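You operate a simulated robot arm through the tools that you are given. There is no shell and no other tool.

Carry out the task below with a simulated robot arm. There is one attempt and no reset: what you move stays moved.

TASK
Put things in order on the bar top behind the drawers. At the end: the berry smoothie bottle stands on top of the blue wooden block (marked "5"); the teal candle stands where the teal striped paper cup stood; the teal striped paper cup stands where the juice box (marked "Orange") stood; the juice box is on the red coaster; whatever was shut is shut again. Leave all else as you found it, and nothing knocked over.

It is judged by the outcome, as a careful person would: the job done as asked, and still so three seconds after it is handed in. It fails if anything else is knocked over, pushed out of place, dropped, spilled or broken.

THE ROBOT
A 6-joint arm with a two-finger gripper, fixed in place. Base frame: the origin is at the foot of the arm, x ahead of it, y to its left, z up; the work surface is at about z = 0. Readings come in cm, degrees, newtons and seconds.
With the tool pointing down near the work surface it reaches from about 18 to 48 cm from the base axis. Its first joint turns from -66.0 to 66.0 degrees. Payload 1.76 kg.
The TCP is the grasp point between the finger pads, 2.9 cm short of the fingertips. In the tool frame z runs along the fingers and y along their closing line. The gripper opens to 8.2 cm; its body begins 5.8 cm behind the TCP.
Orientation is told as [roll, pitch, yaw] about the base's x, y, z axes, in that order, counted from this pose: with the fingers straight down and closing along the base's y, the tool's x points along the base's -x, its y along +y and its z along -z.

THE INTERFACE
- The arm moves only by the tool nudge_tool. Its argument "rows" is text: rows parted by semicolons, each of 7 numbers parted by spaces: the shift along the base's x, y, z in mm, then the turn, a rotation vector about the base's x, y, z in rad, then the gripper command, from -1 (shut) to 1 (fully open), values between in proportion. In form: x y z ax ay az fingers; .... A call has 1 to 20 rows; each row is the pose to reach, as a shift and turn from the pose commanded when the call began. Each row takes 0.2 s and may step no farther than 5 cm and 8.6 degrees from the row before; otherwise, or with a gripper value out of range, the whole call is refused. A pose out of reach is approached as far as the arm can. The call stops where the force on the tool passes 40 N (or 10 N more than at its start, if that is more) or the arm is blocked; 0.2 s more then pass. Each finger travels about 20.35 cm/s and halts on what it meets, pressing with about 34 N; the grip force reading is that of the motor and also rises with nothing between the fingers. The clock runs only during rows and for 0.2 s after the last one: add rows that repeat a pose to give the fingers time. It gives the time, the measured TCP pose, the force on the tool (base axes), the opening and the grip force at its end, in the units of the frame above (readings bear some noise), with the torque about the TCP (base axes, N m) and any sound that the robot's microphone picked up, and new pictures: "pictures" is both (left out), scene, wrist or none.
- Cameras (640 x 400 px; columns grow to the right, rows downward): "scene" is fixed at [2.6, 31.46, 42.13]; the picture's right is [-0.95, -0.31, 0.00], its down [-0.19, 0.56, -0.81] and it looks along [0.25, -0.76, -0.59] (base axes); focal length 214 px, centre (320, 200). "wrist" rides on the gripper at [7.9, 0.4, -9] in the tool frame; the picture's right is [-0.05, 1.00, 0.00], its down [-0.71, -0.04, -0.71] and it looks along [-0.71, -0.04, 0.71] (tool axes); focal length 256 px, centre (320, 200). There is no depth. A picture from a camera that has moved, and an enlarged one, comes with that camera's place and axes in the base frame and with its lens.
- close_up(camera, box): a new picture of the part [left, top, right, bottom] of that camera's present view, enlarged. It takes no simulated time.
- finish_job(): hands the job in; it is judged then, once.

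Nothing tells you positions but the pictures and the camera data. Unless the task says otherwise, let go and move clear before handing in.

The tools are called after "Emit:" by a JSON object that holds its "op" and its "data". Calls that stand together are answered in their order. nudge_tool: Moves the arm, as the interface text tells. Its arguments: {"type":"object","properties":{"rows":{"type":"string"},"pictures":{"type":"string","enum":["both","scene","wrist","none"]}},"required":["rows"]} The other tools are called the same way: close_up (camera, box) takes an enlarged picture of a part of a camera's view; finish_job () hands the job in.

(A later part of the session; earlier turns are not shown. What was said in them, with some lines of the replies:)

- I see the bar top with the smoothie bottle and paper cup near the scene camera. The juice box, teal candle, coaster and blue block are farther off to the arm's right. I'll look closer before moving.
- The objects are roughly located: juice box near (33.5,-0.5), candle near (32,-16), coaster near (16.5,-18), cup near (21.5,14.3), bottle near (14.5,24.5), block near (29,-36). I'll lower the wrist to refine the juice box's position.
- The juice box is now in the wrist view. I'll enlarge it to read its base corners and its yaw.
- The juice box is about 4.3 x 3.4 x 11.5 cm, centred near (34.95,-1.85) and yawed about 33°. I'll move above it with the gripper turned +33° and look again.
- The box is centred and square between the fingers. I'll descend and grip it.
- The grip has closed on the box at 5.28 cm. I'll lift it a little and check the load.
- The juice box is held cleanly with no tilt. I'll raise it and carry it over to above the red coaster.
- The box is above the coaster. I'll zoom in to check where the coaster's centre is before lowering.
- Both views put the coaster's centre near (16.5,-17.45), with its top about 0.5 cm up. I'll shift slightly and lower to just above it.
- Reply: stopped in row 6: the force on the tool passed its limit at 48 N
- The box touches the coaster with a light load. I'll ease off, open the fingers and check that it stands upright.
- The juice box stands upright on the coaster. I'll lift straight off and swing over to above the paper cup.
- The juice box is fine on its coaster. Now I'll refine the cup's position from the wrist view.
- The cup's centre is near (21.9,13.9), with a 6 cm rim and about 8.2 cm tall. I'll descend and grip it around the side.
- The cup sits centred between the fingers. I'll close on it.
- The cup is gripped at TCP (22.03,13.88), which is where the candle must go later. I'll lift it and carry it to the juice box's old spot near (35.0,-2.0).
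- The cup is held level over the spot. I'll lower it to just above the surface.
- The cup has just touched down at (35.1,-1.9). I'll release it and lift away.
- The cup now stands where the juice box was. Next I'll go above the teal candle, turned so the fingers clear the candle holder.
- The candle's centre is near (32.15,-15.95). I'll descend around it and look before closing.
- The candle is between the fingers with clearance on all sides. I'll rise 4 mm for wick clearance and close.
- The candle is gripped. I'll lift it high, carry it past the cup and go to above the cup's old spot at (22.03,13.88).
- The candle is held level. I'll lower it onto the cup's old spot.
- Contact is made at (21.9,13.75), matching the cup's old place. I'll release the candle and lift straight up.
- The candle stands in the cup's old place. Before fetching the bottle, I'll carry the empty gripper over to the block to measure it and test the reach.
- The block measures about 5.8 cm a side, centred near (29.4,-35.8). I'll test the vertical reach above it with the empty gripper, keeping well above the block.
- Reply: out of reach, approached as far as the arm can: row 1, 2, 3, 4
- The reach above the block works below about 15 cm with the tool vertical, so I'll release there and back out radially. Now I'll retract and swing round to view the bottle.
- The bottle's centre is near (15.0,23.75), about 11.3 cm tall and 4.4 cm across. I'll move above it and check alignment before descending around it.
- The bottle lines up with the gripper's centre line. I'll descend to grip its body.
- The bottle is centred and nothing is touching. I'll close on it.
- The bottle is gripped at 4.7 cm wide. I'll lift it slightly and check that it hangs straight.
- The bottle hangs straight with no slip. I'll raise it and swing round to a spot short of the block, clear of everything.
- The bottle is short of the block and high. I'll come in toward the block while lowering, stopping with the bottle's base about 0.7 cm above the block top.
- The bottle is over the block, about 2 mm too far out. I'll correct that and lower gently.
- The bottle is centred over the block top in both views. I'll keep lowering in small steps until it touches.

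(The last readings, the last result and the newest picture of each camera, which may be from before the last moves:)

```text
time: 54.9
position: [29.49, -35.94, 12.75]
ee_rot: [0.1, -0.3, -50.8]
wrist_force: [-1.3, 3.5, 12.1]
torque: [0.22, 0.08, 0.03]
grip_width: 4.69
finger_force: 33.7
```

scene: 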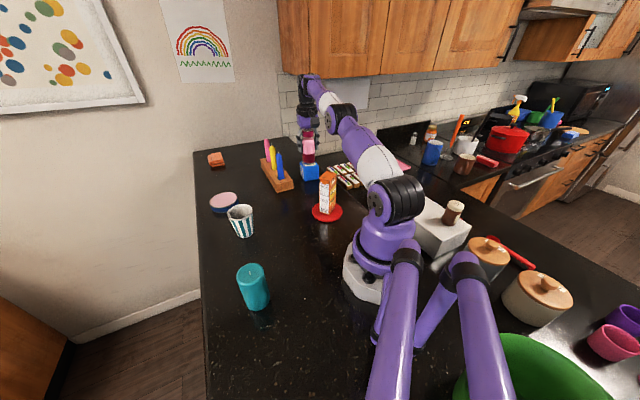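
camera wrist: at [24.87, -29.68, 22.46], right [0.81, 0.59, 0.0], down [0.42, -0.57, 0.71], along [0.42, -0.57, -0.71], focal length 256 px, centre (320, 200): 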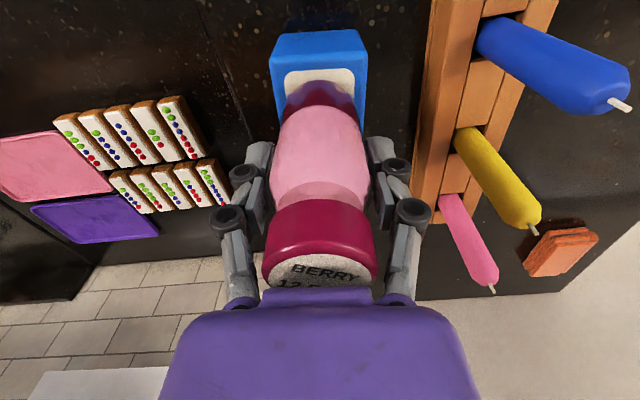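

The bottle has touched down on the block with a light load. I'll ease up slightly and open the fingers.

Emit:
{"op": "nudge_tool", "data": {"rows": "0 0 0.7 0 0 0 -0.8; 0 0 0.7 0 0 0 0.1; 0 0 0.7 0 0 0 0.3; 0 0 0.7 0 0 0 0.6; 0 0 0.7 0 0 0 1; 0 0 0.7 0 0 0 1; 0 0 0.7 0 0 0 1"}}

Emit:
{"op": "close_up", "data": {"camera": "scene", "box": [280, 110, 340, 190]}}

Emit:
{"op": "close_up", "data": {"camera": "wrist", "box": [160, 60, 480, 300]}}

```text
time: 56.5
position: [29.51, -36.09, 12.7]
ee_rot: [0.0, -0.2, -50.8]
wrist_force: [-0.7, -0.6, -0.1]
torque: [-0.02, 0.0, 0.0]
grip_width: 8.19
finger_force: 0.0
camera wrist: at [24.74, -29.57, 21.84], right [0.81, 0.59, 0.0], down [0.42, -0.57, 0.71], along [0.42, -0.57, -0.71], focal length 256 px, centre (320, 200)
```

scene: 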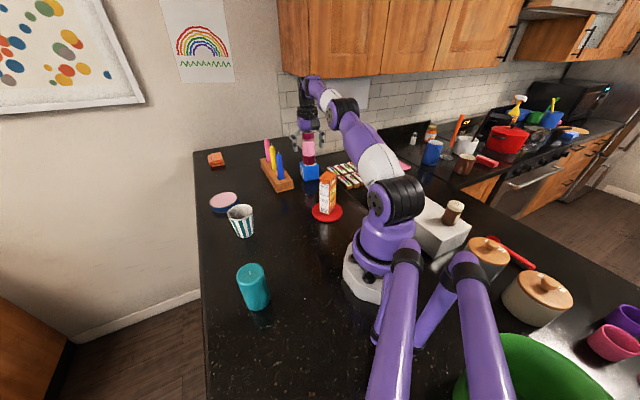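
wrist: 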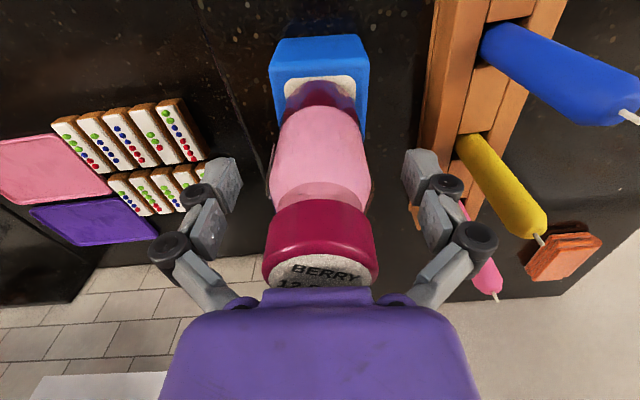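

```text
5.00 times, centred on (310, 150) of scene
camera zoom: at [2.6, 31.46, 42.13], right [-0.95, -0.31, 0.0], down [-0.19, 0.56, -0.81], along [0.25, -0.76, -0.59], focal length 1072 px, centre (370, 450)
```

zoom: 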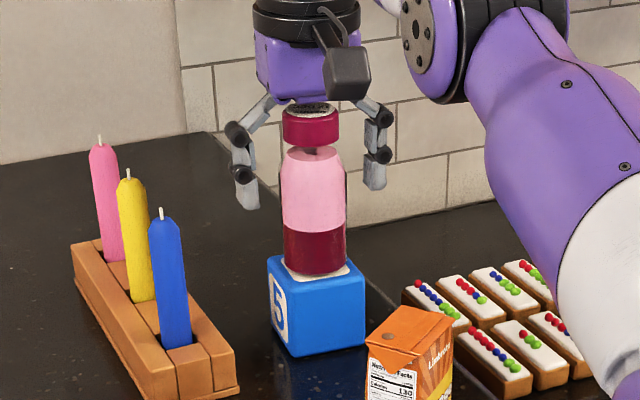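

```text
1.67 times, centred on (320, 180) of wrist
camera zoom: at [24.74, -29.57, 21.84], right [0.81, 0.59, 0.0], down [0.42, -0.57, 0.71], along [0.42, -0.57, -0.71], focal length 427 px, centre (320, 233)
```

zoom: 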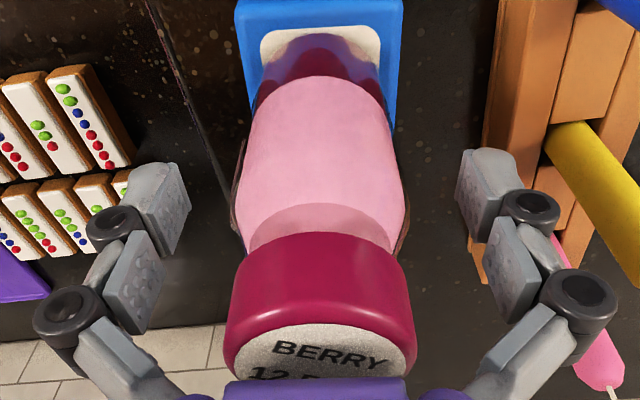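

The bottle stands upright on the block, with the open fingers clear on both sides. I'll rise 5 mm and back straight out along the gripper's axis.

Emit:
{"op": "nudge_tool", "data": {"rows": "0 0 5 0 0 0 1; 0 0 5 0 0 0 1; -6.3 7.8 5 0 0 0 1; -12.6 15.5 5 0 0 0 1"}}

Emit:
{"op": "close_up", "data": {"camera": "scene", "box": [280, 110, 340, 190]}}

```text
time: 57.5
position: [28.1, -34.52, 13.28]
ee_rot: [0.0, -0.2, -50.7]
wrist_force: [-0.3, 0.4, -0.3]
torque: [0.0, 0.02, 0.0]
grip_width: 8.16
finger_force: 0.1
camera wrist: at [23.52, -28.04, 22.4], right [0.81, 0.59, 0.0], down [0.42, -0.57, 0.71], along [0.42, -0.57, -0.71], focal length 256 px, centre (320, 200)
```

scene: 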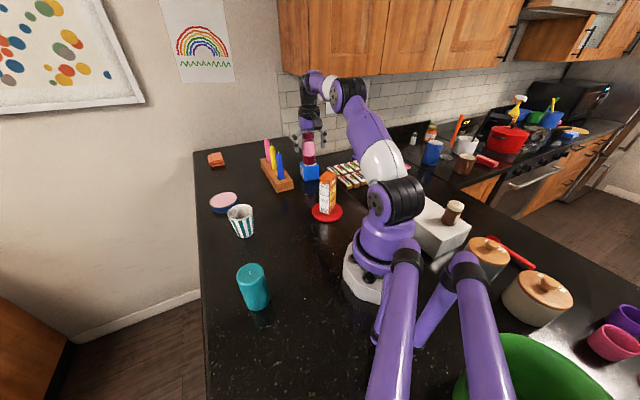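
wrist: 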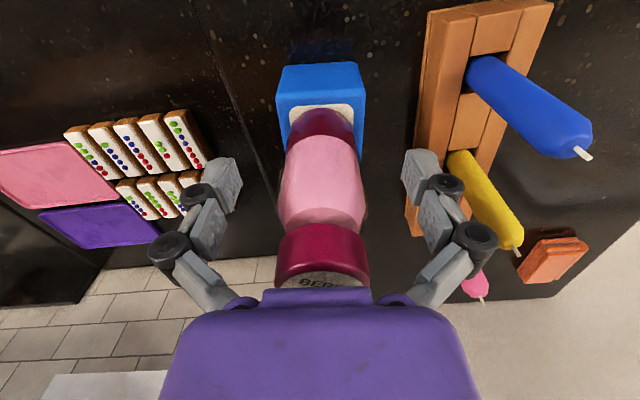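

```text
5.00 times, centred on (310, 150) of scene
camera zoom: at [2.6, 31.46, 42.13], right [-0.95, -0.31, 0.0], down [-0.19, 0.56, -0.81], along [0.25, -0.76, -0.59], focal length 1072 px, centre (370, 450)
```

zoom: 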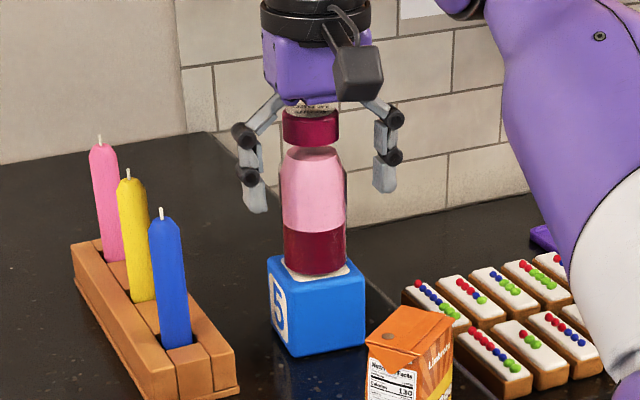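

The bottle hasn't moved. I'll continue backing out, then rise.

Emit:
{"op": "nudge_tool", "data": {"rows": "-9.5 11.6 4 0 0 0 1; -19 23.3 8 0 0 0 1; -31.5 38.8 12 0 0 0 1; -44 54 16 0 0 0 1; -54 67 25 0 0 0 1; -60 74 60 0 0 0 1; -62 77 100 0 0 0 1; -62 77 110 0 0 0 1; -62 77 110 0 0 0 1"}}

Emit:
{"op": "close_up", "data": {"camera": "scene", "box": [190, 110, 370, 250]}}

Emit:
{"op": "close_up", "data": {"camera": "scene", "box": [180, 180, 360, 330]}}

```text
time: 59.5
position: [21.99, -26.59, 24.14]
ee_rot: [0.1, 0.0, -50.8]
wrist_force: [-0.8, 0.7, -0.2]
torque: [-0.03, 0.01, -0.01]
grip_width: 8.19
finger_force: 0.1
camera wrist: at [17.3, -20.11, 33.35], right [0.81, 0.59, 0.0], down [0.42, -0.57, 0.71], along [0.42, -0.57, -0.71], focal length 256 px, centre (320, 200)
```

scene: 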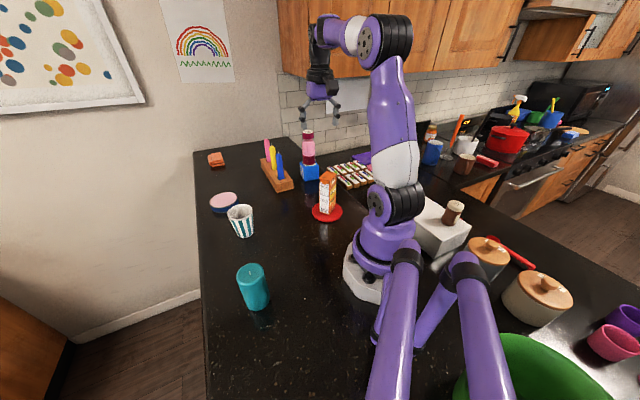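
wrist: 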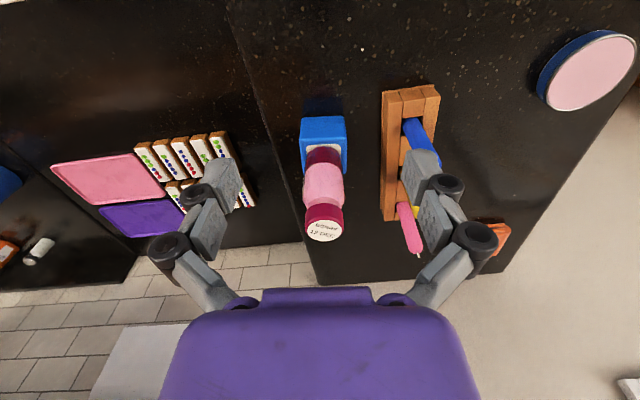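

```text
2.86 times, centred on (280, 180) of scene
camera zoom: at [2.6, 31.46, 42.13], right [-0.95, -0.31, 0.0], down [-0.19, 0.56, -0.81], along [0.25, -0.76, -0.59], focal length 613 px, centre (434, 257)
```

zoom: 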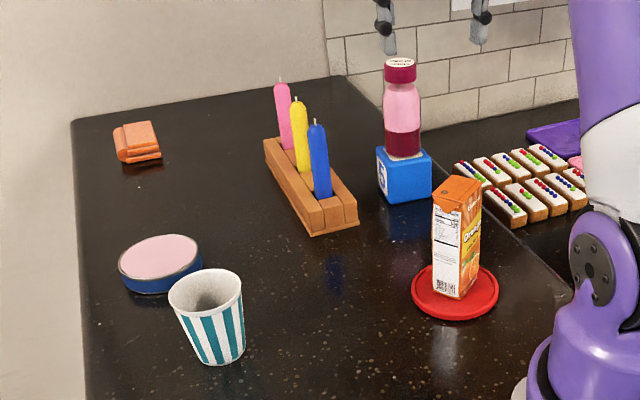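

```text
2.67 times, centred on (270, 255) of scene
camera zoom: at [2.6, 31.46, 42.13], right [-0.95, -0.31, 0.0], down [-0.19, 0.56, -0.81], along [0.25, -0.76, -0.59], focal length 572 px, centre (453, 53)
```

zoom: 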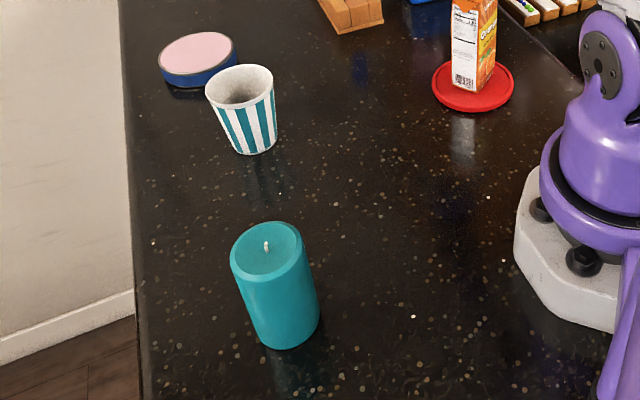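

All four items are in place: the bottle stands on the blue block and the juice box is on the red coaster. The cup is in the juice box's old spot and the candle is in the cup's old spot. Nothing that was shut was opened, nothing else has moved, and the arm is clear, so I'm handing in.

Emit:
{"op": "finish_job", "data": {}}

```text
The job is handed in.
```

The bar top is in order and I've handed the job in. I don't have the verdict from the judging.

- **Smoothie bottle:** it stands upright on the blue block marked "5", near the middle of its top.
- **Teal candle:** it stands where the paper cup was, within a few millimetres by the camera readings.
- **Paper cup:** it stands where the juice box was, also within a few millimetres.
- **Juice box:** it stands upright on the red coaster.

I didn't open anything that was shut. In the last pictures nothing else on the bar top had moved or fallen. The gripper is open and clear of everything.
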